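You operate a simulated robot arm through the tools that you are given. There is no shell and no other tool. Be economical: measure what you need, move in short steps, check, and stop when the job is done.

The job below is to be done with a simulated two-armed robot. You get a single attempt, and the scene is never put back.

Task
Clear the drainer: put the empty jar and the rice scoop away.
Fine: gold lid on the jar, jar on the small table, scoop in the table drawer; shut the drawer. Set down upright: empty jar.
Where things are to end (x, y in the base frame): empty jar within 6 cm of [69, 51]; rice scoop within 6 cm of [67, 65].

The check looks at the end state, three seconds after you hand in, the way a careful person would. Anything else that was tipped, shoved, dropped, spilled or broken makes it a failure. Lids that push on must go on centred and level and be pressed home; caps that screw on are set level and turned clockwise until they are tight.

Robot
Two 7-joint arms with fingered hands on one trunk, on a base that drives. Base frame: it is fixed to the floor where the robot stands at the start and does not move with it; the origin is under the middle of the robot, x ahead of it, y to its left, z up. Readings come in cm, rad, newtons and seconds.
The left shoulder is at the start at [3, 13.6, 120.5], the right one opposite. Places, roughly: empty jar (8x8x10 cm) [80, 10, 90]; inside of the table drawer [70, 60, 70]; small table [80, 80, 80]; table drawer [70, 60, 70]. Payload 5 kg a hand.
The tool frame of a hand sits at the grasp point between the pads (the TCP): z along the fingers, y along the line on which they close. The tips reach 4.2 cm beyond it. Largest opening 20.8 cm; the body of the gripper starts 11.9 cm behind the TCP. The gripper is a hand of 4 fingers: y runs from the thumb to the fingers, the wrist lies at [0, 0, -33.2] in the tool frame.
Orientation is that of the tool frame in the base frame, as [roll, pitch, yaw] about the fixed x, y, z axes, in that order (R = Rz(yaw) Ry(pitch) Rx(roll)). With the fingers straight down and closing along the base's y, the tool's x points along the base's -x, its y along +y and its z along -z.

Tools
- The arms move only by the tool apply_moves. It takes "left_increments", "right_increments" or both (then of equal length, played together; a hand with none holds still); each is a list that holds one entry, the list of rows, each a list of 6 numbers: the shift along the tool's x, y, z in cm, then the turn, a rotation vector about the tool's x, y, z in rad. In form: [[[dx, dy, dz, rx, ry, rz], ...]]. A call has 1 to 10 rows; each row is the pose to reach, as a shift and turn from the pose commanded when the call began, along the tool's axes at that moment. Rows are played at 5 a second. More than 5 cm and 0.15 rad between two rows, and nothing of the call is played. Where a pose cannot be reached the arm comes as near as it can. A force on the tool above 60 N (or 10 N above the force at the start of the call, whichever is more), or a blocked arm, ends the call early, and 0.2 s more pass. In this call time passes only in rows, and 0.2 s behind the last. The reply holds the time, the measured pose of the TCP, the force on the tool along the base axes, the opening and the grip force, in the units named above and with some noise, with the torque about the TCP (base axes, N m) and any sound that the robot's microphone picked up.
- Cameras (640 x 400 px; columns grow to the right, rows downward): "scene" is now at [3.64, 3.25, 192.36]; the picture's right is [0.45, -0.89, 0.00], its down [-0.72, -0.37, -0.59] and it looks along [0.53, 0.27, -0.81] (base axes); focal length 266 px, centre (320, 200). "left" rides on the left gripper at [-10.1, 0, -14.5] in its tool frame; the picture's right is [0.00, -1.00, 0.00], its down [0.82, 0.00, -0.57] and it looks along [0.57, 0.00, 0.82] (tool axes); focal length 261 px, centre (320, 200). "right" rides on the right gripper at [10.1, 0, -14.5] in its tool frame; the picture's right is [0.00, 1.00, 0.00], its down [-0.82, 0.00, -0.57] and it looks along [-0.57, 0.00, 0.82] (tool axes); focal length 261 px, centre (320, 200).
- camera(camera): a new picture of that camera. No time passes.
- lift_body(by): slides the trunk up (or, below 0, down) by that many cm; the arms and the scene camera ride with it, the base frame stays. It gives what a move gives, with no picture.
- drive_base(legs): drives the robot by 1 to 6 legs, each [ahead, left, turn to the left] in cm, cm and rad, along the robot's own axes; the way and the turn of a leg run together, so that a leg with both is an arc; at most 150 cm and 3.142 rad a leg. The arms and the cameras ride along, it lands a little off, and it stops where it bumps. It gives what a move gives.
- curl_fingers(finger1, finger2, finger3, thumb_bend, hand): sets how far each is bent, from 0 (flat) to 100 (curled in); at 30 the hand is open as for a grip, at 70 the pads meet at the TCP. One left out holds its place. A second passes; each finger stops where it meets its share of the squeeze, and holds until it gets a number again. It is the only way to open and close the hand. It gives what a move gives, with no picture; readings hold the bend of each and the force on the fingers (four entries, about 0 where the hand has none), thumb and palm.
- head_to(pan, tilt): turns the head with the scene camera to pan (to the left, within 2.496 rad either way) and tilt (down, from -0.506 to 1.204), counted from straight ahead of the robot. It gives what a move gives.
- measure_at(camera, pixels): for up to 12 pixels [column, row] of the newest picture of that camera ("zoom" is the newest enlarged one), the place [x, y, z] in the base frame of the surface seen there, good to about 0.3 cm. No time passes.
- inspect(camera, box): a new picture of the part [left, top, right, bottom] of that camera's present view, enlarged. No time passes.
- close_job(): hands the job in; it is judged then, once.

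Keep the steps short. Do not move on a guess: measure, check each grasp and each placing, and mend mistakes. In all there are 80 turns and 78 pictures (those below and enlarged ones count). Leave the grippers open and the arms clear of the work at the hand-in unless told otherwise, and finish with a single line.

The tools are called after "Request:" as name(argument=value, ...) on one line, values as JSON. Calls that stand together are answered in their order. apply_moves: Moves the arms, as the interface text tells. Its arguments: {"type":"object","properties":{"left_increments":{"type":"array","items":{"type":"array","items":{"type":"array","items":{"type":"number"}}}},"right_increments":{"type":"array","items":{"type":"array","items":{"type":"array","items":{"type":"number"}}}}},"required":[]} The other tools are called the same way: lift_body (by) slides the trunk up or down; curl_fingers (finger1, finger2, finger3, thumb_bend, hand) moves the fingers one by one; drive_base (legs) drives the base; head_to (pan, tilt) turns the head that bears the scene camera; camera (camera) takes a picture; measure_at (camera, pixels) gives the place of the surface under pixels of a picture; inspect (camera, box) takes an enlarged picture of a part of a camera's view; close_job () hands the job in.

At the start:

```text
t: 0.0
left_eef_pos: [47.05, 71.39, 118.64]
left_tcp_rot: [3.14, -0.001, 3.141]
left_wrist_force: [0.5, 0.5, 0.9]
left_ft_torque: [0.01, -0.01, -0.04]
left_width: 20.77
left_grasp_force: 0.0
left_shape: jaw
left_bend: [30.0, 30.0, 30.0, 30.0]
left_finger forces: [0.0, 0.1, 0.0, 0.0, 0.1, 0.0]
right_eef_pos: [64.56, 8.93, 115.74]
right_tcp_rot: [3.141, 0.001, 3.141]
right_wrist_force: [-0.3, 0.1, -0.5]
right_ft_torque: [-0.01, -0.02, 0.01]
right_width: 20.77
right_grasp_force: 0.0
right_shape: jaw
right_bend: [30.0, 30.0, 30.0, 30.0]
right_finger forces: [0.0, 0.1, 0.1, 0.0, 0.0, 0.0]
trunk travel left (down, up): [-22.5, 26.5]
robot x, y, heading: [-0.02, -0.01, 0.004]
head pan, tilt: [0.471, 0.935]
```

scene: 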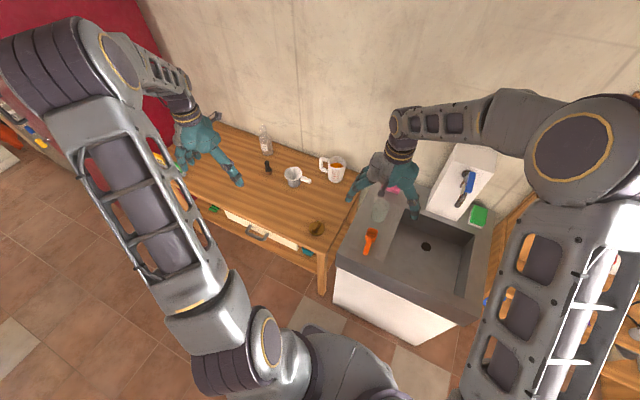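
right: 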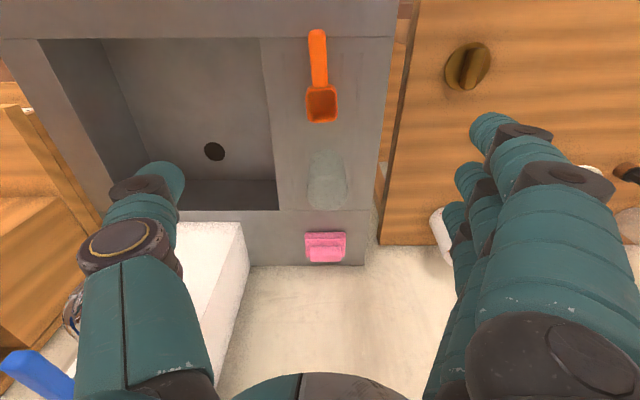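
left: 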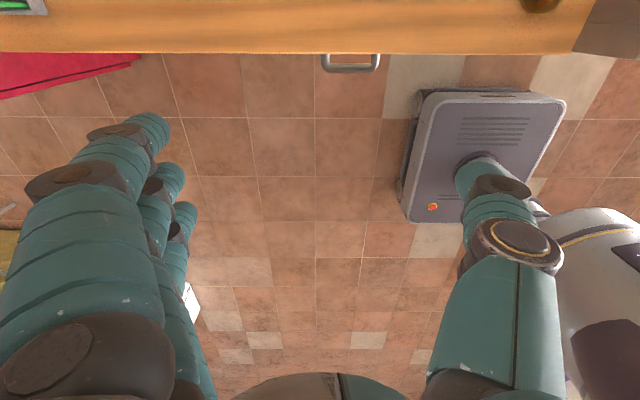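

The picture shows the drainer by the sink, the table with a knob-like lid at about (316,228), and the drawer handle at about (257,235). I'll enlarge both areas first.

Request:
inspect(camera="scene", box=[320, 150, 500, 280])

Request:
inspect(camera="scene", box=[170, 120, 370, 270])

Request:
measure_at(camera="scene", pixels=[[316, 228], [370, 240], [380, 207], [257, 236], [335, 170], [293, 176], [268, 168], [300, 210], [227, 211], [310, 252], [350, 205], [265, 140]])

Request:
measure_at(camera="right", pixels=[[327, 180], [325, 245], [320, 105], [317, 40], [468, 66], [330, 205], [311, 180], [344, 180], [327, 155], [318, 75], [278, 100], [385, 100]])

```text
3.08 times, centred on (410, 215) of scene
```

zoom: 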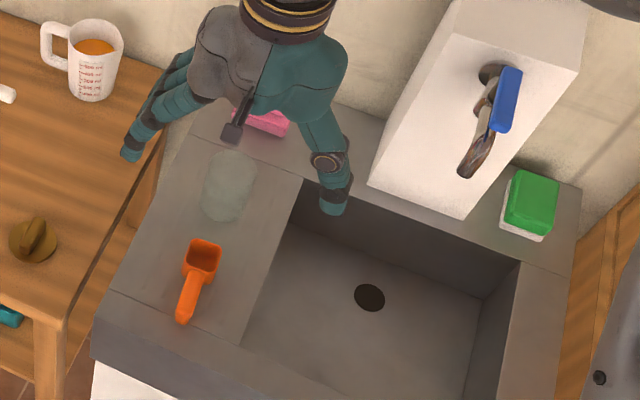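

```text
2.67 times, centred on (270, 195) of scene
```

zoom: 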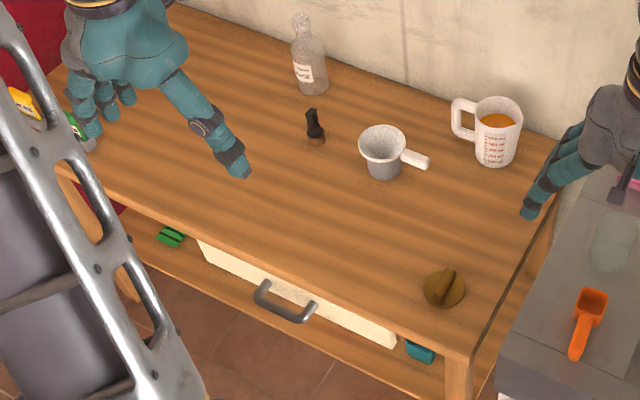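

```text
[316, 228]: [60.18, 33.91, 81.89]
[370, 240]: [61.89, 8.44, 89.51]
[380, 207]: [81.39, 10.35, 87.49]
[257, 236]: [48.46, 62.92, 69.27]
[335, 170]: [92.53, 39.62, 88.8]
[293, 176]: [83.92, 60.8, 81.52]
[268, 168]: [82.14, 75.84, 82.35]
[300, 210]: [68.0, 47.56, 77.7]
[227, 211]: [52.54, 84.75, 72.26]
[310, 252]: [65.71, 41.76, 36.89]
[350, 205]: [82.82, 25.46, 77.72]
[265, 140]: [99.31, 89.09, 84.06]
```

```text
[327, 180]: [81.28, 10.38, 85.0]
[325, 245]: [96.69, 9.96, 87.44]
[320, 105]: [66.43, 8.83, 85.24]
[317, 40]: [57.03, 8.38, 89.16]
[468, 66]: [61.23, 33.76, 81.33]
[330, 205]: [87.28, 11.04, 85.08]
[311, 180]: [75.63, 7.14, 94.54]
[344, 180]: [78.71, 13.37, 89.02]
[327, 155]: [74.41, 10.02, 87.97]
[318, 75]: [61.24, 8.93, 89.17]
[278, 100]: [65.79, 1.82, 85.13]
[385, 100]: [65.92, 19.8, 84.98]
```

Next, closer looks at the jar, lid, scoop and handle.

Request:
inspect(camera="right", box=[270, 20, 400, 270])

Request:
inspect(camera="right", box=[430, 30, 510, 100])

Request:
inspect(camera="left", box=[270, 0, 430, 100])

Request:
measure_at(camera="left", pixels=[[350, 70], [325, 65], [376, 65], [322, 57], [378, 56], [350, 45], [350, 58], [350, 20], [535, 5], [30, 5]])

Request:
inspect(camera="scene", box=[200, 195, 340, 275])

```text
1.60 times, centred on (335, 145) of right
```

zoom: 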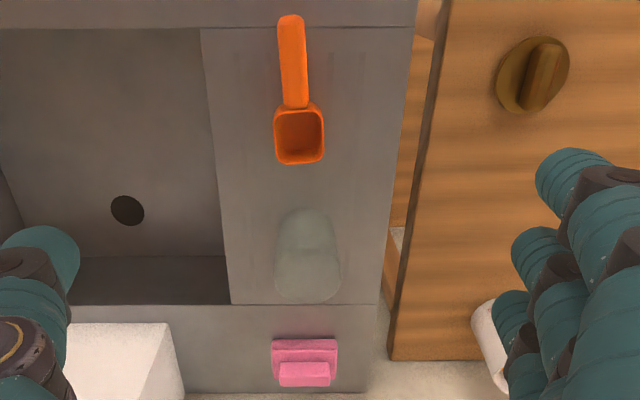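

```text
5.71 times, centred on (470, 65) of right
```

zoom: 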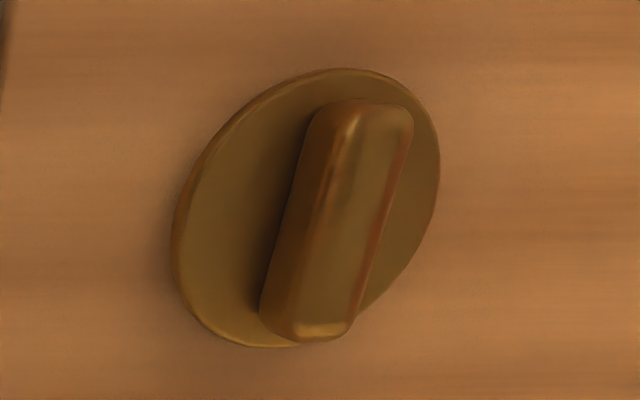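

```text
4.00 times, centred on (350, 50) of left
```

zoom: 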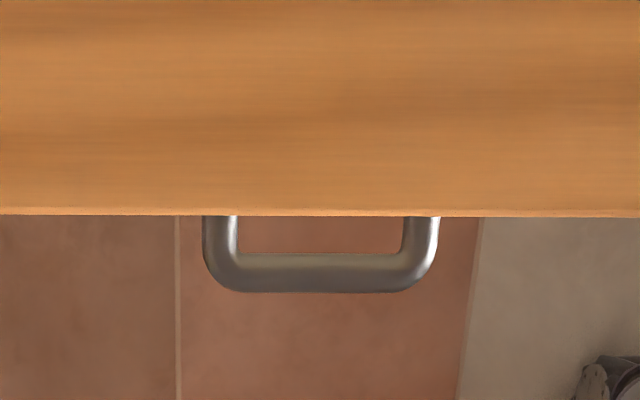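

```text
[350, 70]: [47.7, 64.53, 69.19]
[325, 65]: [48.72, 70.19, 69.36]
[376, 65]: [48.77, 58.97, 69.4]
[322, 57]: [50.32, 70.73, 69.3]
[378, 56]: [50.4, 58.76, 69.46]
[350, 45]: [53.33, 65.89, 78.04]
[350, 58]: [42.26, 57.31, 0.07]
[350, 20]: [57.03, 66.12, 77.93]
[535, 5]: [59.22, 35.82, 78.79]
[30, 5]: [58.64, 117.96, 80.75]
```

```text
4.57 times, centred on (270, 235) of scene
```

zoom: 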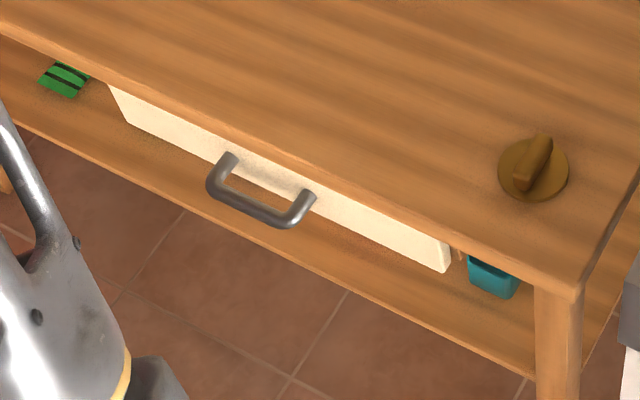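

The jar is glass, about 8 cm wide and near (79,10). The bar handle of the drawer sits at x≈48.3, z≈69, y 59–71. I'll move the right hand 8 cm forward and 3 cm down to get a better view of the jar.

Request:
apply_moves(right_increments=[[[-4, 0.5, 1.5, 0, 0, 0], [-8, 1, 3, 0, 0, 0]]])

Request:
inspect(camera="right", box=[200, 40, 440, 190])

Request:
camera(camera="right")

```text
t: 0.6
left_eef_pos: [47.11, 71.52, 118.68]
left_tcp_rot: [-3.142, -0.003, -3.141]
left_wrist_force: [0.8, -0.2, -0.7]
left_ft_torque: [0.01, 0.05, 0.0]
left_width: 20.77
left_grasp_force: 0.0
left_shape: jaw
left_bend: [30.0, 30.0, 30.0, 30.0]
left_finger forces: [0.1, 0.1, 0.0, 0.1, 0.0, 0.1]
right_eef_pos: [72.76, 9.84, 112.8]
right_tcp_rot: [3.141, 0.0, 3.138]
right_wrist_force: [1.0, 0.3, -1.0]
right_ft_torque: [-0.05, 0.11, 0.05]
right_width: 20.8
right_grasp_force: 0.0
right_shape: jaw
right_bend: [30.0, 30.0, 30.0, 30.0]
right_finger forces: [0.0, 0.0, 0.0, 0.1, 0.1, 0.1]
trunk travel left (down, up): [-22.5, 26.5]
robot x, y, heading: [0.1, 0.09, 0.009]
head pan, tilt: [0.471, 0.935]
```

```text
2.67 times, centred on (320, 115) of right
```

zoom: 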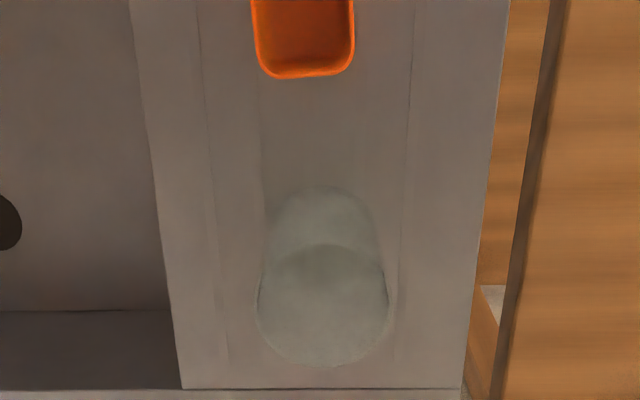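

```text
67 pictures are left
```

right: 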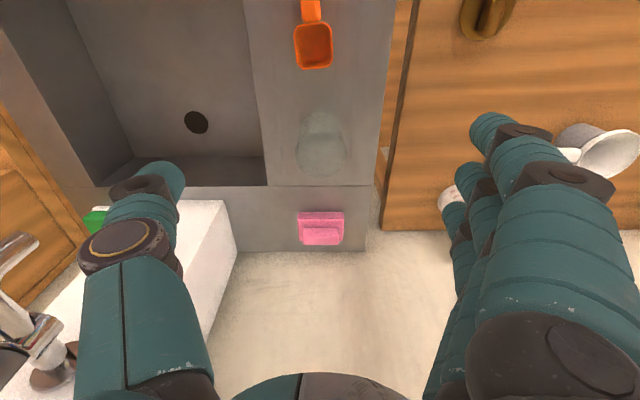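

The jar reads as a cylinder about 6.8 cm wide, centred near (77.8,10.1). Before I lower the hand, I'll measure the faucet block next to it and the sponge.

Request:
measure_at(camera="right", pixels=[[215, 205], [190, 225], [235, 240], [200, 300], [320, 220], [320, 192], [262, 150], [262, 185], [322, 132], [338, 155], [305, 155], [322, 178]])

```text
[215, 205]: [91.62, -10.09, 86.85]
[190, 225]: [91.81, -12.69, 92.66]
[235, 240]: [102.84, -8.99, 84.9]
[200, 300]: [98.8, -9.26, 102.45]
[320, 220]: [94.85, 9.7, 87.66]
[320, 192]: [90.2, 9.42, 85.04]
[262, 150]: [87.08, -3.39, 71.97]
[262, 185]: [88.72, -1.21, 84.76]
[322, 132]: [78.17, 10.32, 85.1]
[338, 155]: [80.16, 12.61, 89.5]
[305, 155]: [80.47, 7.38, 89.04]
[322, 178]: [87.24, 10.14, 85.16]
```

Nothing is in the way. Lowering the open hand around the jar to z≈91.

Request:
apply_moves(right_increments=[[[-4.5, 0.3, 0, 0, 0, 0], [-5.0, 0.3, 4.5, 0, 0, 0], [-5.0, 0.3, 9, 0, 0, 0], [-5.0, 0.3, 13.5, 0, 0, 0], [-5.0, 0.3, 18, 0, 0, 0], [-5.0, 0.3, 21, 0, 0, 0], [-5.0, 0.3, 21.8, 0, 0, 0]]])

Request:
camera(camera="right")

```text
t: 2.2
left_eef_pos: [47.07, 71.45, 118.69]
left_tcp_rot: [-3.141, 0.0, 3.141]
left_wrist_force: [-0.1, -0.6, -0.8]
left_ft_torque: [0.0, -0.01, 0.01]
left_width: 20.77
left_grasp_force: 0.0
left_shape: jaw
left_bend: [30.0, 30.0, 30.0, 30.0]
left_finger forces: [0.1, 0.1, 0.1, 0.1, 0.0, 0.0]
right_eef_pos: [77.75, 10.05, 91.12]
right_tcp_rot: [-3.141, 0.001, 3.141]
right_wrist_force: [0.6, 0.1, 0.8]
right_ft_torque: [0.04, -0.02, 0.03]
right_width: 20.8
right_grasp_force: 0.0
right_shape: jaw
right_bend: [30.0, 30.0, 30.0, 30.0]
right_finger forces: [0.0, 0.0, 0.1, 0.0, 0.0, 0.0]
trunk travel left (down, up): [-22.5, 26.5]
robot x, y, heading: [-0.01, 0.28, 0.001]
head pan, tilt: [0.471, 0.935]
```

```text
66 pictures are left
```

right: 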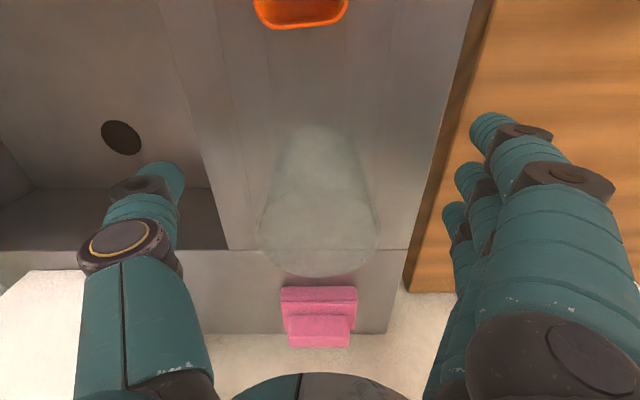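

The jar sits centred between thumb and fingers (columns 257–382). Closing gently in two stages.

Request:
curl_fingers(hand="right", finger1=52, finger2=52, finger3=52, thumb_bend=52)

Request:
curl_fingers(hand="right", finger1=62, finger2=62, finger3=62, thumb_bend=62)

Request:
camera(camera="right")

```text
t: 3.2
left_eef_pos: [46.94, 71.53, 118.61]
left_tcp_rot: [-3.141, 0.0, 3.141]
left_wrist_force: [-0.1, -0.1, 0.2]
left_ft_torque: [0.0, -0.04, 0.04]
left_width: 20.8
left_grasp_force: 0.1
left_shape: jaw
left_bend: [30.0, 30.0, 30.0, 30.0]
left_finger forces: [0.1, 0.1, 0.0, 0.0, 0.0, 0.0]
right_eef_pos: [77.8, 10.04, 90.97]
right_tcp_rot: [3.14, 0.0, 3.141]
right_wrist_force: [-0.3, -0.2, 0.4]
right_ft_torque: [0.0, 0.02, 0.01]
right_width: 11.14
right_grasp_force: 0.1
right_shape: fingers
right_bend: [52.0, 52.0, 52.0, 52.0]
right_finger forces: [0.1, 0.1, 0.1, 0.0, 0.1, 0.1]
trunk travel left (down, up): [-22.5, 26.5]
robot x, y, heading: [-0.19, -0.26, -0.001]
head pan, tilt: [0.471, 0.935]
```

```text
t: 4.2
left_eef_pos: [47.21, 71.46, 118.65]
left_tcp_rot: [3.141, 0.001, -3.141]
left_wrist_force: [-0.2, 0.3, 0.0]
left_ft_torque: [0.01, -0.01, 0.02]
left_width: 20.79
left_grasp_force: 0.1
left_shape: jaw
left_bend: [30.0, 30.0, 30.0, 30.0]
left_finger forces: [0.1, 0.1, 0.0, 0.0, 0.0, 0.0]
right_eef_pos: [77.78, 10.25, 91.03]
right_tcp_rot: [-3.14, 0.001, -3.139]
right_wrist_force: [-0.6, -0.9, 0.7]
right_ft_torque: [0.0, 0.0, 0.03]
right_width: 7.29
right_grasp_force: 9.7
right_shape: fingers
right_bend: [62.0, 57.0, 61.0, 60.0]
right_finger forces: [0.0, 8.6, 0.8, 0.0, 10.0, 0.0]
trunk travel left (down, up): [-22.5, 26.5]
robot x, y, heading: [-0.35, 0.1, -0.001]
head pan, tilt: [0.471, 0.935]
```

```text
65 pictures are left
```

right: 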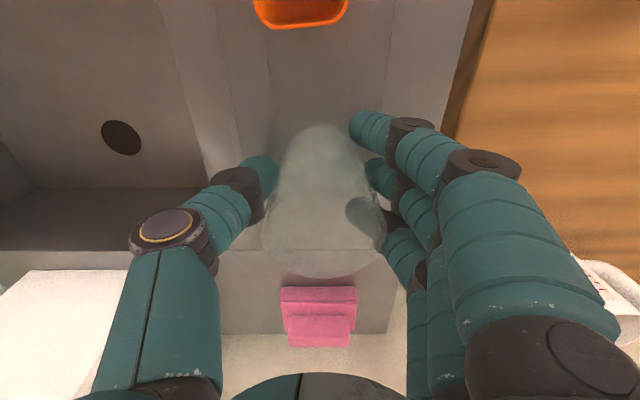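

Two fingers and the thumb are touching, at 9.7 N. I'll squeeze a bit further so all of them are in contact.

Request:
curl_fingers(hand="right", finger1=70, finger2=66, finger3=70, thumb_bend=66)

Request:
apply_moves(right_increments=[[[0, 0, -1, 0, 0, 0], [0, 0, -2, 0, 0, 0]]])

Request:
camera(camera="right")

```text
t: 5.2
left_eef_pos: [46.88, 71.58, 118.69]
left_tcp_rot: [3.141, -0.002, 3.141]
left_wrist_force: [0.3, 0.2, 0.2]
left_ft_torque: [0.0, 0.0, 0.01]
left_width: 20.78
left_grasp_force: 0.0
left_shape: jaw
left_bend: [30.0, 30.0, 30.0, 30.0]
left_finger forces: [0.0, 0.0, 0.0, 0.0, 0.0, 0.0]
right_eef_pos: [77.73, 10.11, 91.1]
right_tcp_rot: [3.141, 0.0, 3.141]
right_wrist_force: [0.5, -0.3, 0.5]
right_ft_torque: [-0.01, 0.0, 0.02]
right_width: 6.16
right_grasp_force: 20.3
right_shape: fingers
right_bend: [66.0, 57.0, 62.0, 61.0]
right_finger forces: [4.4, 7.7, 7.8, 0.1, 20.5, 0.1]
trunk travel left (down, up): [-22.5, 26.5]
robot x, y, heading: [-0.03, -0.21, 0.001]
head pan, tilt: [0.471, 0.935]
```

```text
t: 5.8
left_eef_pos: [47.12, 71.53, 118.63]
left_tcp_rot: [-3.141, -0.001, 3.141]
left_wrist_force: [0.2, -0.2, -0.2]
left_ft_torque: [-0.02, 0.0, -0.02]
left_width: 20.77
left_grasp_force: 0.1
left_shape: jaw
left_bend: [30.0, 30.0, 30.0, 30.0]
left_finger forces: [0.1, 0.0, 0.1, 0.0, 0.1, 0.0]
right_eef_pos: [77.74, 10.01, 93.04]
right_tcp_rot: [-3.14, 0.001, 3.14]
right_wrist_force: [-0.2, 0.3, -1.5]
right_ft_torque: [0.01, 0.02, -0.01]
right_width: 6.13
right_grasp_force: 20.4
right_shape: fingers
right_bend: [66.0, 57.0, 62.0, 61.0]
right_finger forces: [4.3, 7.7, 7.9, 0.1, 20.5, 0.0]
trunk travel left (down, up): [-22.5, 26.5]
robot x, y, heading: [0.09, 0.21, 0.001]
head pan, tilt: [0.471, 0.935]
```

```text
64 pictures are left
```

right: 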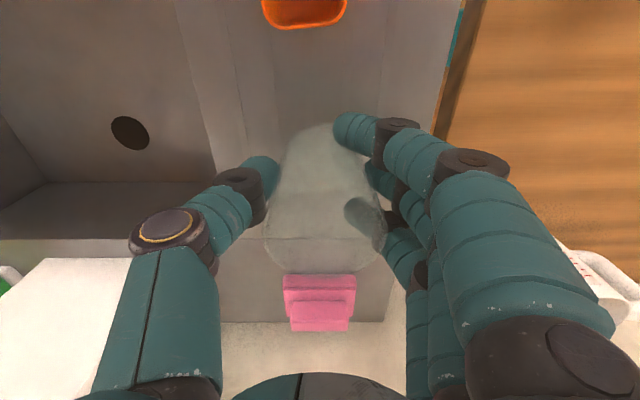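

The jar is lifted and held with 20 N. Next I raise it to z≈112. I also look left with the head before driving the base that way.

Request:
apply_moves(right_increments=[[[0, 0, -5, 0, 0, 0], [0, 0, -10, 0, 0, 0], [0, 0, -15, 0, 0, 0], [0, 0, -19, 0, 0, 0]]])

Request:
head_to(pan=1.2, tilt=0.8)

Request:
camera(camera="scene")

Request:
measure_at(camera="scene", pixels=[[300, 60], [200, 100], [400, 60], [320, 250], [150, 200], [450, 150], [100, 300], [500, 250], [350, 350], [500, 100]])

```text
t: 6.8
left_eef_pos: [46.98, 71.47, 118.61]
left_tcp_rot: [3.14, 0.001, 3.141]
left_wrist_force: [0.4, -0.4, -0.4]
left_ft_torque: [0.03, -0.1, 0.02]
left_width: 20.79
left_grasp_force: 0.2
left_shape: jaw
left_bend: [30.0, 30.0, 30.0, 30.0]
left_finger forces: [0.0, 0.0, 0.0, 0.0, 0.0, 0.0]
right_eef_pos: [77.68, 10.39, 111.9]
right_tcp_rot: [-3.141, -0.002, 3.139]
right_wrist_force: [-0.9, -1.2, -3.1]
right_ft_torque: [-0.02, -0.14, 0.01]
right_width: 6.17
right_grasp_force: 19.5
right_shape: fingers
right_bend: [66.0, 57.0, 62.0, 61.0]
right_finger forces: [4.4, 7.5, 8.1, 0.0, 20.4, 0.0]
trunk travel left (down, up): [-22.5, 26.5]
robot x, y, heading: [0.1, -0.04, -0.003]
head pan, tilt: [0.471, 0.935]
```

```text
t: 7.9
left_eef_pos: [47.06, 71.46, 118.6]
left_tcp_rot: [3.141, 0.0, -3.14]
left_wrist_force: [-0.1, -0.4, -0.8]
left_ft_torque: [0.02, 0.02, -0.01]
left_width: 20.81
left_grasp_force: 0.1
left_shape: jaw
left_bend: [30.0, 30.0, 30.0, 30.0]
left_finger forces: [0.0, 0.0, 0.1, 0.0, 0.0, 0.0]
right_eef_pos: [77.8, 10.44, 111.73]
right_tcp_rot: [3.142, 0.0, -3.141]
right_wrist_force: [-0.6, -0.2, -2.1]
right_ft_torque: [-0.01, -0.02, 0.03]
right_width: 6.15
right_grasp_force: 20.6
right_shape: fingers
right_bend: [66.0, 57.0, 62.0, 61.0]
right_finger forces: [4.4, 7.6, 8.2, 0.0, 20.4, 0.1]
trunk travel left (down, up): [-22.5, 26.5]
robot x, y, heading: [-0.27, 0.19, -0.001]
head pan, tilt: [1.201, 0.799]
```

```text
63 pictures are left
```

scene: 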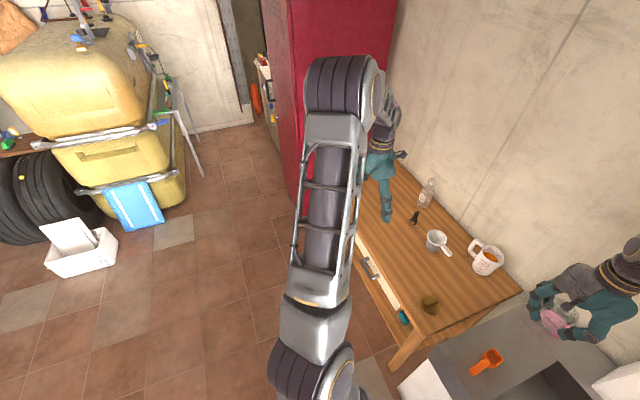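

```text
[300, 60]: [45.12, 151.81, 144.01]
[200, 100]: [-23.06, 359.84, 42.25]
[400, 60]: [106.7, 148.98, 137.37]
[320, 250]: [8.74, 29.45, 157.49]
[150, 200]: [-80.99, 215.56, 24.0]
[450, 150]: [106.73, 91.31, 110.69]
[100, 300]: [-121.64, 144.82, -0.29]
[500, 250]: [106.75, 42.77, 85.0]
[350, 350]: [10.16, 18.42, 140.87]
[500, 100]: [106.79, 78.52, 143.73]
```

The red cabinet is far off (y≥150), so I drive left 38 cm with the jar held at z≈112.

Request:
drive_base(legs=[[0, 38, 0]])

Request:
head_to(pan=0.15, tilt=0.95)

Request:
camera(camera="scene")

```text
t: 10.2
left_eef_pos: [46.52, 108.72, 118.6]
left_tcp_rot: [-3.142, -0.001, -3.133]
left_wrist_force: [-1.0, 0.4, -0.5]
left_ft_torque: [-0.1, -0.02, 0.01]
left_width: 20.8
left_grasp_force: 0.1
left_shape: jaw
left_bend: [30.0, 30.0, 30.0, 30.0]
left_finger forces: [0.0, 0.1, 0.1, 0.0, 0.0, 0.0]
right_eef_pos: [77.59, 47.98, 111.83]
right_tcp_rot: [-3.141, 0.001, -3.135]
right_wrist_force: [1.0, 0.9, -2.8]
right_ft_torque: [-0.09, -0.03, -0.01]
right_width: 6.15
right_grasp_force: 19.7
right_shape: fingers
right_bend: [66.0, 57.0, 62.0, 61.0]
right_finger forces: [4.4, 7.5, 8.1, 0.0, 20.3, 0.0]
trunk travel left (down, up): [-22.5, 26.5]
robot x, y, heading: [-0.21, 36.87, 0.006]
head pan, tilt: [1.201, 0.799]
```

```text
t: 11.6
left_eef_pos: [46.4, 108.63, 118.67]
left_tcp_rot: [3.14, 0.0, -3.136]
left_wrist_force: [-0.2, -0.2, 1.1]
left_ft_torque: [0.0, -0.02, 0.03]
left_width: 20.77
left_grasp_force: 0.0
left_shape: jaw
left_bend: [30.0, 30.0, 30.0, 30.0]
left_finger forces: [0.0, 0.0, 0.1, 0.1, 0.0, 0.1]
right_eef_pos: [77.6, 47.93, 111.77]
right_tcp_rot: [-3.14, 0.0, -3.134]
right_wrist_force: [-0.8, 0.8, -2.4]
right_ft_torque: [0.02, -0.01, -0.03]
right_width: 6.16
right_grasp_force: 19.9
right_shape: fingers
right_bend: [66.0, 57.0, 62.0, 61.0]
right_finger forces: [4.4, 7.6, 8.0, 0.0, 20.3, 0.0]
trunk travel left (down, up): [-22.5, 26.5]
robot x, y, heading: [-0.26, 37.16, 0.006]
head pan, tilt: [0.15, 0.949]
```

```text
62 pictures are left
```

scene: 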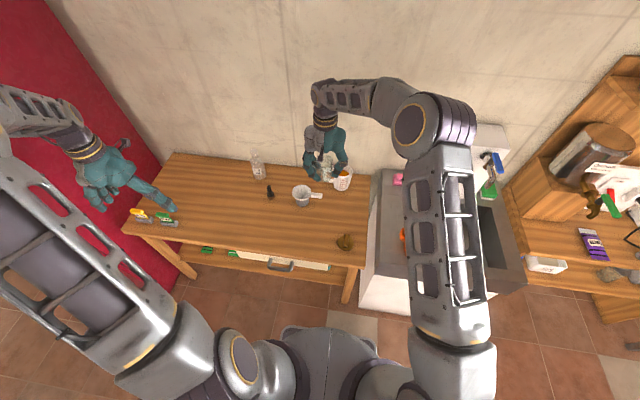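

Before placing, I measure the saucepan and its handle, plus the table near (69,51).

Request:
inspect(camera="scene", box=[240, 150, 400, 250])

Request:
measure_at(camera="zoom", pixels=[[320, 180], [300, 185], [245, 180], [240, 215], [285, 200], [112, 170], [200, 280], [260, 320], [400, 370], [340, 90], [410, 115], [320, 178]])

```text
4.00 times, centred on (320, 200) of scene
```

zoom: 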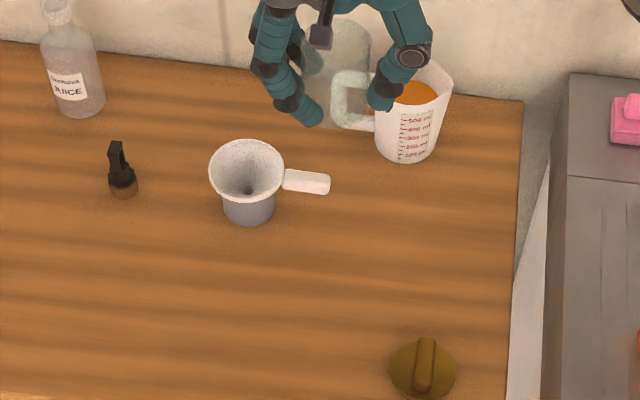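

```text
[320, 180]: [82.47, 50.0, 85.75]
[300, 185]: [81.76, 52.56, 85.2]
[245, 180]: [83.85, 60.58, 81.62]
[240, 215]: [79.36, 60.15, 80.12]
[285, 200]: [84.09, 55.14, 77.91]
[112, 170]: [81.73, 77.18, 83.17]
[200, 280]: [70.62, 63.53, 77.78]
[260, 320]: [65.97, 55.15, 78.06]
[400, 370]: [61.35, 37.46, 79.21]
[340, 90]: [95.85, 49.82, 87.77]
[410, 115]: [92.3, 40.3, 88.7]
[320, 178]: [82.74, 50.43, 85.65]
```

The pan's near edge is at x≈78, so there is room. I carry the jar to (67.5,50.5) and stop about 1 cm above the table.

Request:
apply_moves(right_increments=[[[4.8, 1.2, 0, 0, 0, 0], [9, 2.3, 2, 0, 0, 0], [10.1, 2.5, 6, 0, 0, 0], [10.1, 2.5, 11, 0, 0, 0], [10.1, 2.5, 15.5, 0, 0, 0], [10.1, 2.5, 20, 0, 0, 0], [10.1, 2.5, 24, 0, 0, 0], [10.1, 2.5, 26.5, 0, 0, 0], [10.1, 2.5, 26.8, 0, 0, 0]]])

Request:
camera(camera="right")

Request:
inspect(camera="scene", box=[240, 150, 400, 250])

```text
t: 13.6
left_eef_pos: [46.39, 108.61, 118.68]
left_tcp_rot: [-3.141, 0.0, -3.135]
left_wrist_force: [-0.4, 0.3, 0.5]
left_ft_torque: [0.03, -0.04, -0.03]
left_width: 20.78
left_grasp_force: 0.1
left_shape: jaw
left_bend: [30.0, 30.0, 30.0, 30.0]
left_finger forces: [0.0, 0.0, 0.0, 0.0, 0.1, 0.0]
right_eef_pos: [67.62, 50.24, 84.85]
right_tcp_rot: [-3.14, 0.0, -3.134]
right_wrist_force: [-0.3, -0.6, -2.1]
right_ft_torque: [-0.01, 0.0, 0.02]
right_width: 6.16
right_grasp_force: 20.2
right_shape: fingers
right_bend: [67.0, 57.0, 62.0, 61.0]
right_finger forces: [4.3, 7.5, 8.3, 0.0, 20.1, 0.0]
trunk travel left (down, up): [-22.5, 26.5]
robot x, y, heading: [-0.28, 36.96, 0.009]
head pan, tilt: [0.15, 0.949]
```

```text
60 pictures are left
```

right: 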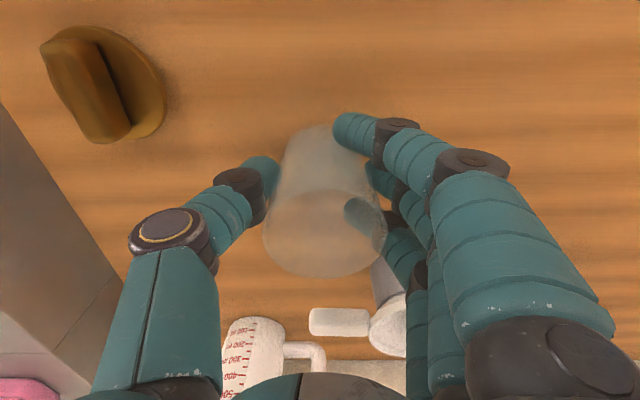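

```text
4.00 times, centred on (320, 200) of scene
```

zoom: 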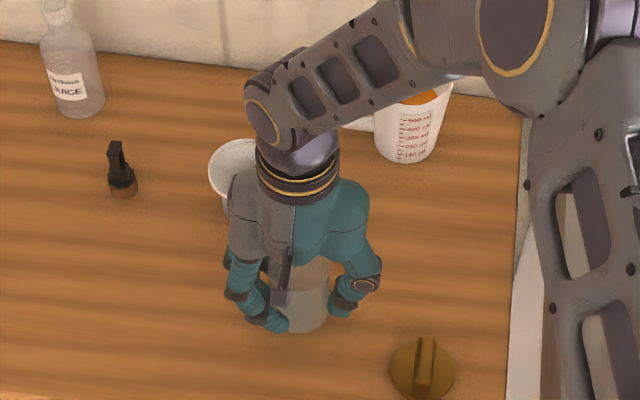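

The jar hangs straight and the area around it is clear. I lower it slowly until it touches the table.

Request:
apply_moves(right_increments=[[[0, 0, 0.3, 0, 0, 0], [0, 0, 0.5, 0, 0, 0], [0, 0, 0.7, 0, 0, 0], [0, 0, 0.85, 0, 0, 0], [0, 0, 0.95, 0, 0, 0]]])

```text
t: 14.8
left_eef_pos: [46.43, 108.71, 118.64]
left_tcp_rot: [-3.141, 0.0, -3.135]
left_wrist_force: [0.2, -0.3, 0.1]
left_ft_torque: [0.05, 0.0, 0.02]
left_width: 20.78
left_grasp_force: 0.1
left_shape: jaw
left_bend: [30.0, 30.0, 30.0, 30.0]
left_finger forces: [0.0, 0.0, 0.1, 0.1, 0.0, 0.1]
right_eef_pos: [67.62, 50.39, 84.12]
right_tcp_rot: [-3.141, -0.001, -3.135]
right_wrist_force: [0.1, -0.2, -1.9]
right_ft_torque: [-0.01, 0.0, 0.0]
right_width: 6.16
right_grasp_force: 20.2
right_shape: fingers
right_bend: [67.0, 57.0, 62.0, 61.0]
right_finger forces: [4.3, 7.5, 8.2, 0.0, 20.0, 0.1]
trunk travel left (down, up): [-22.5, 26.5]
robot x, y, heading: [-0.25, 36.98, 0.004]
head pan, tilt: [0.15, 0.949]
```

The hand still carries the full weight (−1.9 N), so the jar hasn't touched yet. I continue in 0.1 cm steps.

Request:
apply_moves(right_increments=[[[0, 0, 0.12, 0, 0, 0], [0, 0, 0.24, 0, 0, 0], [0, 0, 0.34, 0, 0, 0]]])

```text
t: 15.6
left_eef_pos: [46.49, 108.59, 118.76]
left_tcp_rot: [-3.141, -0.003, -3.134]
left_wrist_force: [-0.4, 0.5, -0.8]
left_ft_torque: [-0.01, -0.02, 0.01]
left_width: 20.77
left_grasp_force: 0.1
left_shape: jaw
left_bend: [30.0, 30.0, 30.0, 30.0]
left_finger forces: [0.0, 0.0, 0.1, 0.0, 0.0, 0.1]
right_eef_pos: [67.6, 50.44, 83.98]
right_tcp_rot: [3.14, 0.002, -3.135]
right_wrist_force: [-0.9, 0.0, 17.2]
right_ft_torque: [-0.07, 0.02, 0.03]
right_width: 6.17
right_grasp_force: 22.1
right_shape: fingers
right_bend: [67.0, 57.0, 63.0, 62.0]
right_finger forces: [5.0, 8.5, 8.8, 0.1, 22.7, 0.0]
trunk travel left (down, up): [-22.5, 26.5]
robot x, y, heading: [-0.02, 36.85, 0.009]
head pan, tilt: [0.15, 0.949]
```

It touched down with 17 N. I ease off 0.12 cm and let go part way.

Request:
apply_moves(right_increments=[[[0, 0, -0.12, 0, 0, 0], [0, 0, -0.14, 0, 0, 0]]])

Request:
curl_fingers(hand="right", finger1=48, finger2=48, finger3=48, thumb_bend=48)

Request:
camera(camera="right")

```text
t: 16.1
left_eef_pos: [46.54, 108.66, 118.65]
left_tcp_rot: [-3.141, 0.0, -3.134]
left_wrist_force: [0.1, -0.1, -0.6]
left_ft_torque: [0.02, -0.02, -0.03]
left_width: 20.77
left_grasp_force: 0.1
left_shape: jaw
left_bend: [30.0, 30.0, 30.0, 30.0]
left_finger forces: [0.0, 0.1, 0.1, 0.1, 0.0, 0.0]
right_eef_pos: [67.5, 50.39, 84.04]
right_tcp_rot: [3.141, 0.001, -3.136]
right_wrist_force: [0.2, 1.7, 12.1]
right_ft_torque: [0.04, -0.05, 0.02]
right_width: 6.15
right_grasp_force: 22.5
right_shape: fingers
right_bend: [67.0, 57.0, 62.0, 62.0]
right_finger forces: [4.8, 8.6, 9.4, 0.0, 21.7, 0.0]
trunk travel left (down, up): [-22.5, 26.5]
robot x, y, heading: [-0.39, 36.59, 0.009]
head pan, tilt: [0.15, 0.949]
```

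```text
t: 17.1
left_eef_pos: [46.54, 108.68, 118.69]
left_tcp_rot: [3.141, 0.001, -3.135]
left_wrist_force: [-0.4, -0.5, -0.6]
left_ft_torque: [-0.01, 0.0, -0.01]
left_width: 20.78
left_grasp_force: 0.0
left_shape: jaw
left_bend: [30.0, 30.0, 30.0, 30.0]
left_finger forces: [0.0, 0.0, 0.0, 0.0, 0.1, 0.0]
right_eef_pos: [67.51, 50.29, 83.88]
right_tcp_rot: [-3.142, 0.0, -3.135]
right_wrist_force: [0.3, 0.6, 0.1]
right_ft_torque: [-0.02, 0.03, 0.0]
right_width: 12.99
right_grasp_force: 0.0
right_shape: fingers
right_bend: [48.0, 48.0, 48.0, 48.0]
right_finger forces: [0.0, 0.0, 0.0, 0.0, 0.0, 0.1]
trunk travel left (down, up): [-22.5, 26.5]
robot x, y, heading: [0.01, 36.85, 0.006]
head pan, tilt: [0.15, 0.949]
```

```text
58 pictures are left
```

right: 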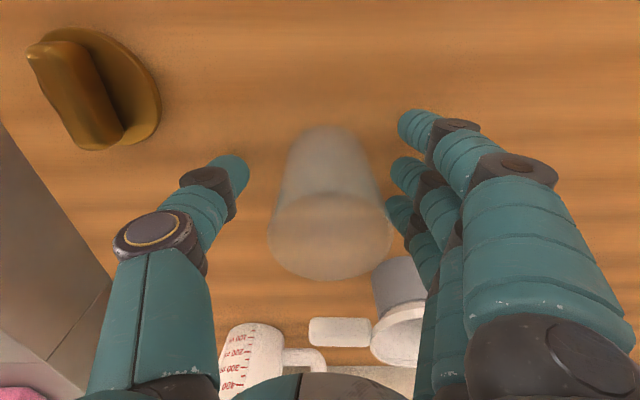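

The jar stands upright on the table. I raise the hand, which also gives me a view of the rim.

Request:
apply_moves(right_increments=[[[0, 0, -4, 0, 0, 0], [0, 0, -8, 0, 0, 0], [0, 0, -12.5, 0, 0, 0], [0, 0, -17, 0, 0, 0], [0, 0, -22, 0, 0, 0]]])

Request:
inspect(camera="right", box=[240, 80, 400, 180])

Request:
inspect(camera="scene", box=[290, 190, 370, 260])

```text
t: 18.4
left_eef_pos: [46.38, 108.69, 118.68]
left_tcp_rot: [-3.141, 0.001, -3.134]
left_wrist_force: [-1.0, -0.6, 0.7]
left_ft_torque: [-0.01, -0.09, 0.02]
left_width: 20.77
left_grasp_force: 0.1
left_shape: jaw
left_bend: [30.0, 30.0, 30.0, 30.0]
left_finger forces: [0.0, 0.0, 0.1, 0.1, 0.1, 0.0]
right_eef_pos: [67.07, 50.22, 105.98]
right_tcp_rot: [-3.142, -0.002, -3.136]
right_wrist_force: [-0.8, -1.1, -0.5]
right_ft_torque: [0.06, -0.15, -0.02]
right_width: 13.03
right_grasp_force: 0.2
right_shape: fingers
right_bend: [48.0, 48.0, 48.0, 48.0]
right_finger forces: [0.0, 0.1, 0.0, 0.0, 0.1, 0.1]
trunk travel left (down, up): [-22.5, 26.5]
robot x, y, heading: [0.08, 36.84, 0.006]
head pan, tilt: [0.15, 0.949]
```

```text
4.00 times, centred on (320, 130) of right
```

zoom: 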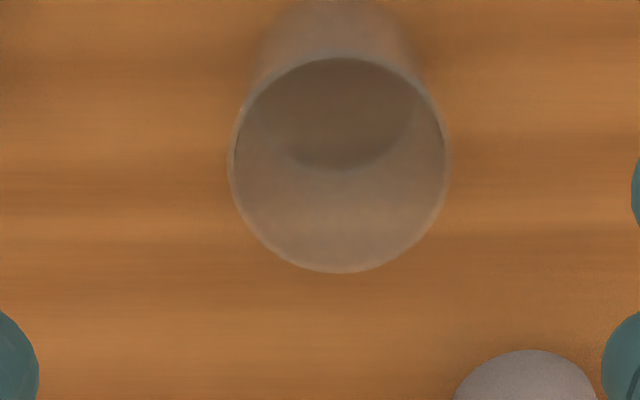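

```text
5.71 times, centred on (330, 225) of scene
```

zoom: 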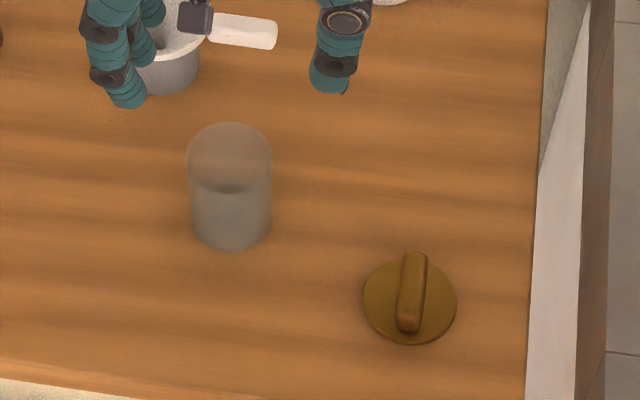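

The jar is a plain tumbler with no threads, so the lid pushes on. Rim centre is about (67.8,50.9), diameter 6.9. I move the right hand over the lid near (61,33.9) and look down on it.

Request:
apply_moves(right_increments=[[[2, -4, 0, 0, 0, 0], [4, -8, 0, 0, 0, 0], [5.5, -12, 0, 0, 0, 0], [6.3, -16.3, 0, 0, 0, 0], [6.3, -16.3, 0, 0, 0, 0]]])

Request:
inspect(camera="right", box=[240, 60, 400, 160])

Request:
measure_at(camera="zoom", pixels=[[320, 200], [330, 150], [310, 240], [320, 120], [320, 260], [260, 180], [390, 180]])

```text
t: 19.6
left_eef_pos: [46.48, 108.75, 118.61]
left_tcp_rot: [-3.14, 0.002, -3.134]
left_wrist_force: [-0.6, -0.1, -0.3]
left_ft_torque: [-0.14, 0.06, -0.04]
left_width: 20.77
left_grasp_force: 0.0
left_shape: jaw
left_bend: [30.0, 30.0, 30.0, 30.0]
left_finger forces: [0.0, 0.0, 0.1, 0.0, 0.1, 0.0]
right_eef_pos: [61.07, 34.2, 105.72]
right_tcp_rot: [3.141, 0.001, -3.135]
right_wrist_force: [0.2, 1.3, -0.1]
right_ft_torque: [-0.09, -0.01, -0.02]
right_width: 13.05
right_grasp_force: 0.0
right_shape: fingers
right_bend: [48.0, 48.0, 48.0, 48.0]
right_finger forces: [0.1, 0.1, 0.1, 0.0, 0.0, 0.0]
trunk travel left (down, up): [-22.5, 26.5]
robot x, y, heading: [-0.22, 36.99, 0.008]
head pan, tilt: [0.15, 0.949]
```

```text
4.00 times, centred on (320, 110) of right
```

zoom: 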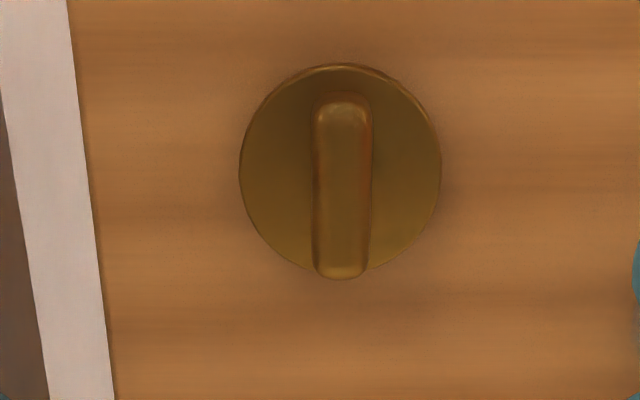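

```text
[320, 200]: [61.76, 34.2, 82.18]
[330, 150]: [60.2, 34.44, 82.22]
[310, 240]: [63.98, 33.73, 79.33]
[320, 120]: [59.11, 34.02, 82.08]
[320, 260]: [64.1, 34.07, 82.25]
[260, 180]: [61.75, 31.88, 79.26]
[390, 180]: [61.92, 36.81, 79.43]
```

The lid's bar runs along x: centre (61.4,34.9), disc top z 79.3, bar top z 82.2, 2.2 cm wide. I bring the fingers to 56 and come down straight until the tips are just above the disc.

Request:
curl_fingers(hand="right", finger1=56, finger2=56, finger3=56, thumb_bend=56)

Request:
apply_moves(right_increments=[[[-0.3, 0.8, 4, 0, 0, 0], [-0.3, 0.8, 8.5, 0, 0, 0], [-0.3, 0.8, 13, 0, 0, 0], [-0.3, 0.8, 17, 0, 0, 0], [-0.3, 0.8, 19.5, 0, 0, 0], [-0.3, 0.8, 20, 0, 0, 0]]])

Request:
camera(camera="right")

Request:
inspect(camera="scene", box=[290, 190, 390, 270])

```text
t: 20.6
left_eef_pos: [46.55, 108.71, 118.66]
left_tcp_rot: [-3.141, 0.0, -3.134]
left_wrist_force: [-0.9, 0.2, 0.8]
left_ft_torque: [0.04, 0.01, 0.0]
left_width: 20.78
left_grasp_force: 0.1
left_shape: jaw
left_bend: [30.0, 30.0, 30.0, 30.0]
left_finger forces: [0.1, 0.0, 0.0, 0.0, 0.0, 0.1]
right_eef_pos: [61.03, 33.99, 105.74]
right_tcp_rot: [-3.141, 0.0, -3.137]
right_wrist_force: [0.0, -0.6, 0.5]
right_ft_torque: [-0.01, -0.02, 0.0]
right_width: 9.11
right_grasp_force: 0.1
right_shape: fingers
right_bend: [56.0, 56.0, 56.0, 56.0]
right_finger forces: [0.0, 0.0, 0.0, 0.0, 0.0, 0.0]
trunk travel left (down, up): [-22.5, 26.5]
robot x, y, heading: [-0.28, 36.51, 0.008]
head pan, tilt: [0.15, 0.949]
```

```text
t: 21.9
left_eef_pos: [46.57, 108.71, 118.66]
left_tcp_rot: [-3.14, -0.001, -3.135]
left_wrist_force: [-0.5, -0.1, -0.4]
left_ft_torque: [0.0, 0.03, 0.01]
left_width: 20.79
left_grasp_force: 0.0
left_shape: jaw
left_bend: [30.0, 30.0, 30.0, 30.0]
left_finger forces: [0.0, 0.0, 0.1, 0.0, 0.0, 0.0]
right_eef_pos: [61.46, 34.9, 85.81]
right_tcp_rot: [-3.141, 0.001, -3.134]
right_wrist_force: [-0.2, 0.7, 0.5]
right_ft_torque: [0.01, -0.01, -0.01]
right_width: 9.14
right_grasp_force: 0.1
right_shape: fingers
right_bend: [56.0, 56.0, 56.0, 56.0]
right_finger forces: [0.0, 0.0, 0.1, 0.0, 0.0, 0.0]
trunk travel left (down, up): [-22.5, 26.5]
robot x, y, heading: [-0.53, 36.78, 0.009]
head pan, tilt: [0.15, 0.949]
```

```text
54 pictures are left
```

right: 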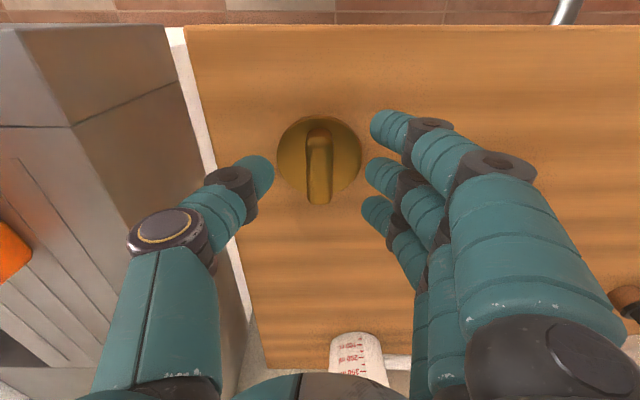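

```text
5.00 times, centred on (340, 230) of scene
```

zoom: 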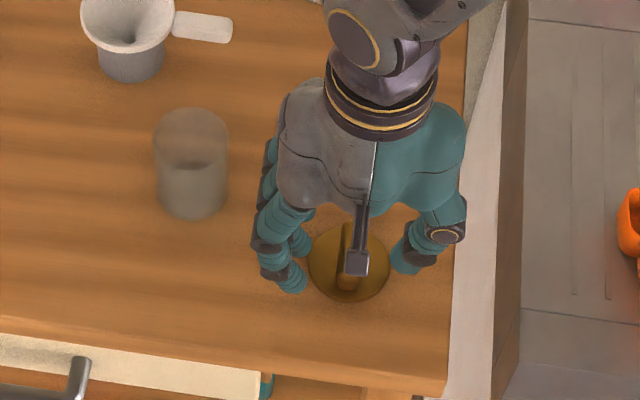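

The lid is centred between thumb and fingers. I go down another 1.8 cm and close.

Request:
apply_moves(right_increments=[[[0, 0, 0.8, 0, 0, 0], [0, 0, 1.4, 0, 0, 0], [0, 0, 1.8, 0, 0, 0]]])

Request:
curl_fingers(hand="right", finger1=66, finger2=66, finger3=66, thumb_bend=66)

Request:
camera(camera="right")

```text
t: 22.8
left_eef_pos: [46.58, 108.55, 118.65]
left_tcp_rot: [3.14, -0.001, -3.135]
left_wrist_force: [0.2, 0.6, -1.0]
left_ft_torque: [0.02, 0.02, -0.01]
left_width: 20.76
left_grasp_force: 0.1
left_shape: jaw
left_bend: [30.0, 30.0, 30.0, 30.0]
left_finger forces: [0.0, 0.0, 0.0, 0.0, 0.0, 0.0]
right_eef_pos: [61.62, 34.77, 84.09]
right_tcp_rot: [-3.141, 0.0, -3.132]
right_wrist_force: [-0.7, -0.4, 0.5]
right_ft_torque: [0.0, 0.06, 0.01]
right_width: 9.13
right_grasp_force: 0.0
right_shape: fingers
right_bend: [56.0, 56.0, 56.0, 56.0]
right_finger forces: [0.0, 0.1, 0.0, 0.1, 0.1, 0.1]
trunk travel left (down, up): [-22.5, 26.5]
robot x, y, heading: [-0.06, 37.14, 0.007]
head pan, tilt: [0.15, 0.949]
```

```text
t: 23.8
left_eef_pos: [46.43, 108.72, 118.72]
left_tcp_rot: [-3.141, -0.001, -3.134]
left_wrist_force: [0.6, 0.7, -0.2]
left_ft_torque: [0.03, 0.01, -0.01]
left_width: 20.77
left_grasp_force: 0.0
left_shape: jaw
left_bend: [30.0, 30.0, 30.0, 30.0]
left_finger forces: [0.1, 0.0, 0.0, 0.0, 0.0, 0.0]
right_eef_pos: [61.54, 34.9, 84.18]
right_tcp_rot: [3.141, 0.001, -3.134]
right_wrist_force: [0.8, -0.1, 1.8]
right_ft_torque: [0.05, -0.01, -0.02]
right_width: 5.47
right_grasp_force: 11.8
right_shape: fingers
right_bend: [66.0, 61.0, 65.0, 64.0]
right_finger forces: [0.0, 9.3, 2.8, 0.1, 11.4, 0.0]
trunk travel left (down, up): [-22.5, 26.5]
robot x, y, heading: [-0.04, 37.06, 0.005]
head pan, tilt: [0.15, 0.949]
```

```text
52 pictures are left
```

right: 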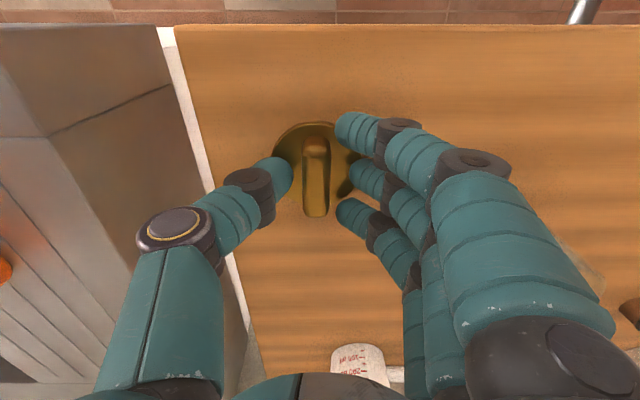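

Contact shows at an opening of 5.5 cm. I enlarge the view to see what the pads are touching.

Request:
inspect(camera="right", box=[220, 90, 420, 240])

Request:
measure_at(camera="zoom", pixels=[[210, 230], [400, 110], [435, 250], [320, 200], [320, 110], [215, 190], [390, 100], [245, 160]])

```text
2.67 times, centred on (320, 165) of right
```

zoom: 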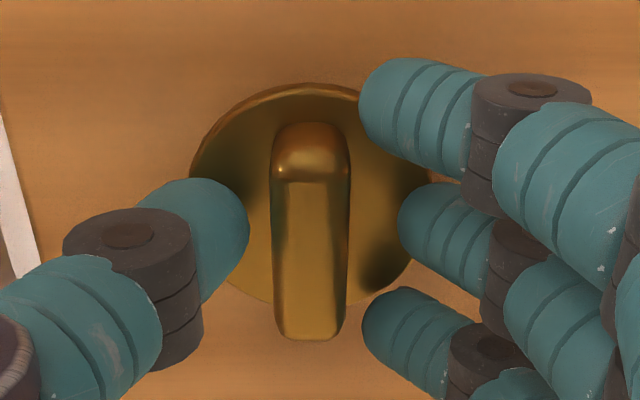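

```text
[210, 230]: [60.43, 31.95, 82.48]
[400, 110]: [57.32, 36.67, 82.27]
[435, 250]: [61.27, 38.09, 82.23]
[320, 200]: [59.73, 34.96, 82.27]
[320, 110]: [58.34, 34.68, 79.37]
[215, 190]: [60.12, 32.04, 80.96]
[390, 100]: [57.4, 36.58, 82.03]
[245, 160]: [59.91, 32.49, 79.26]
```

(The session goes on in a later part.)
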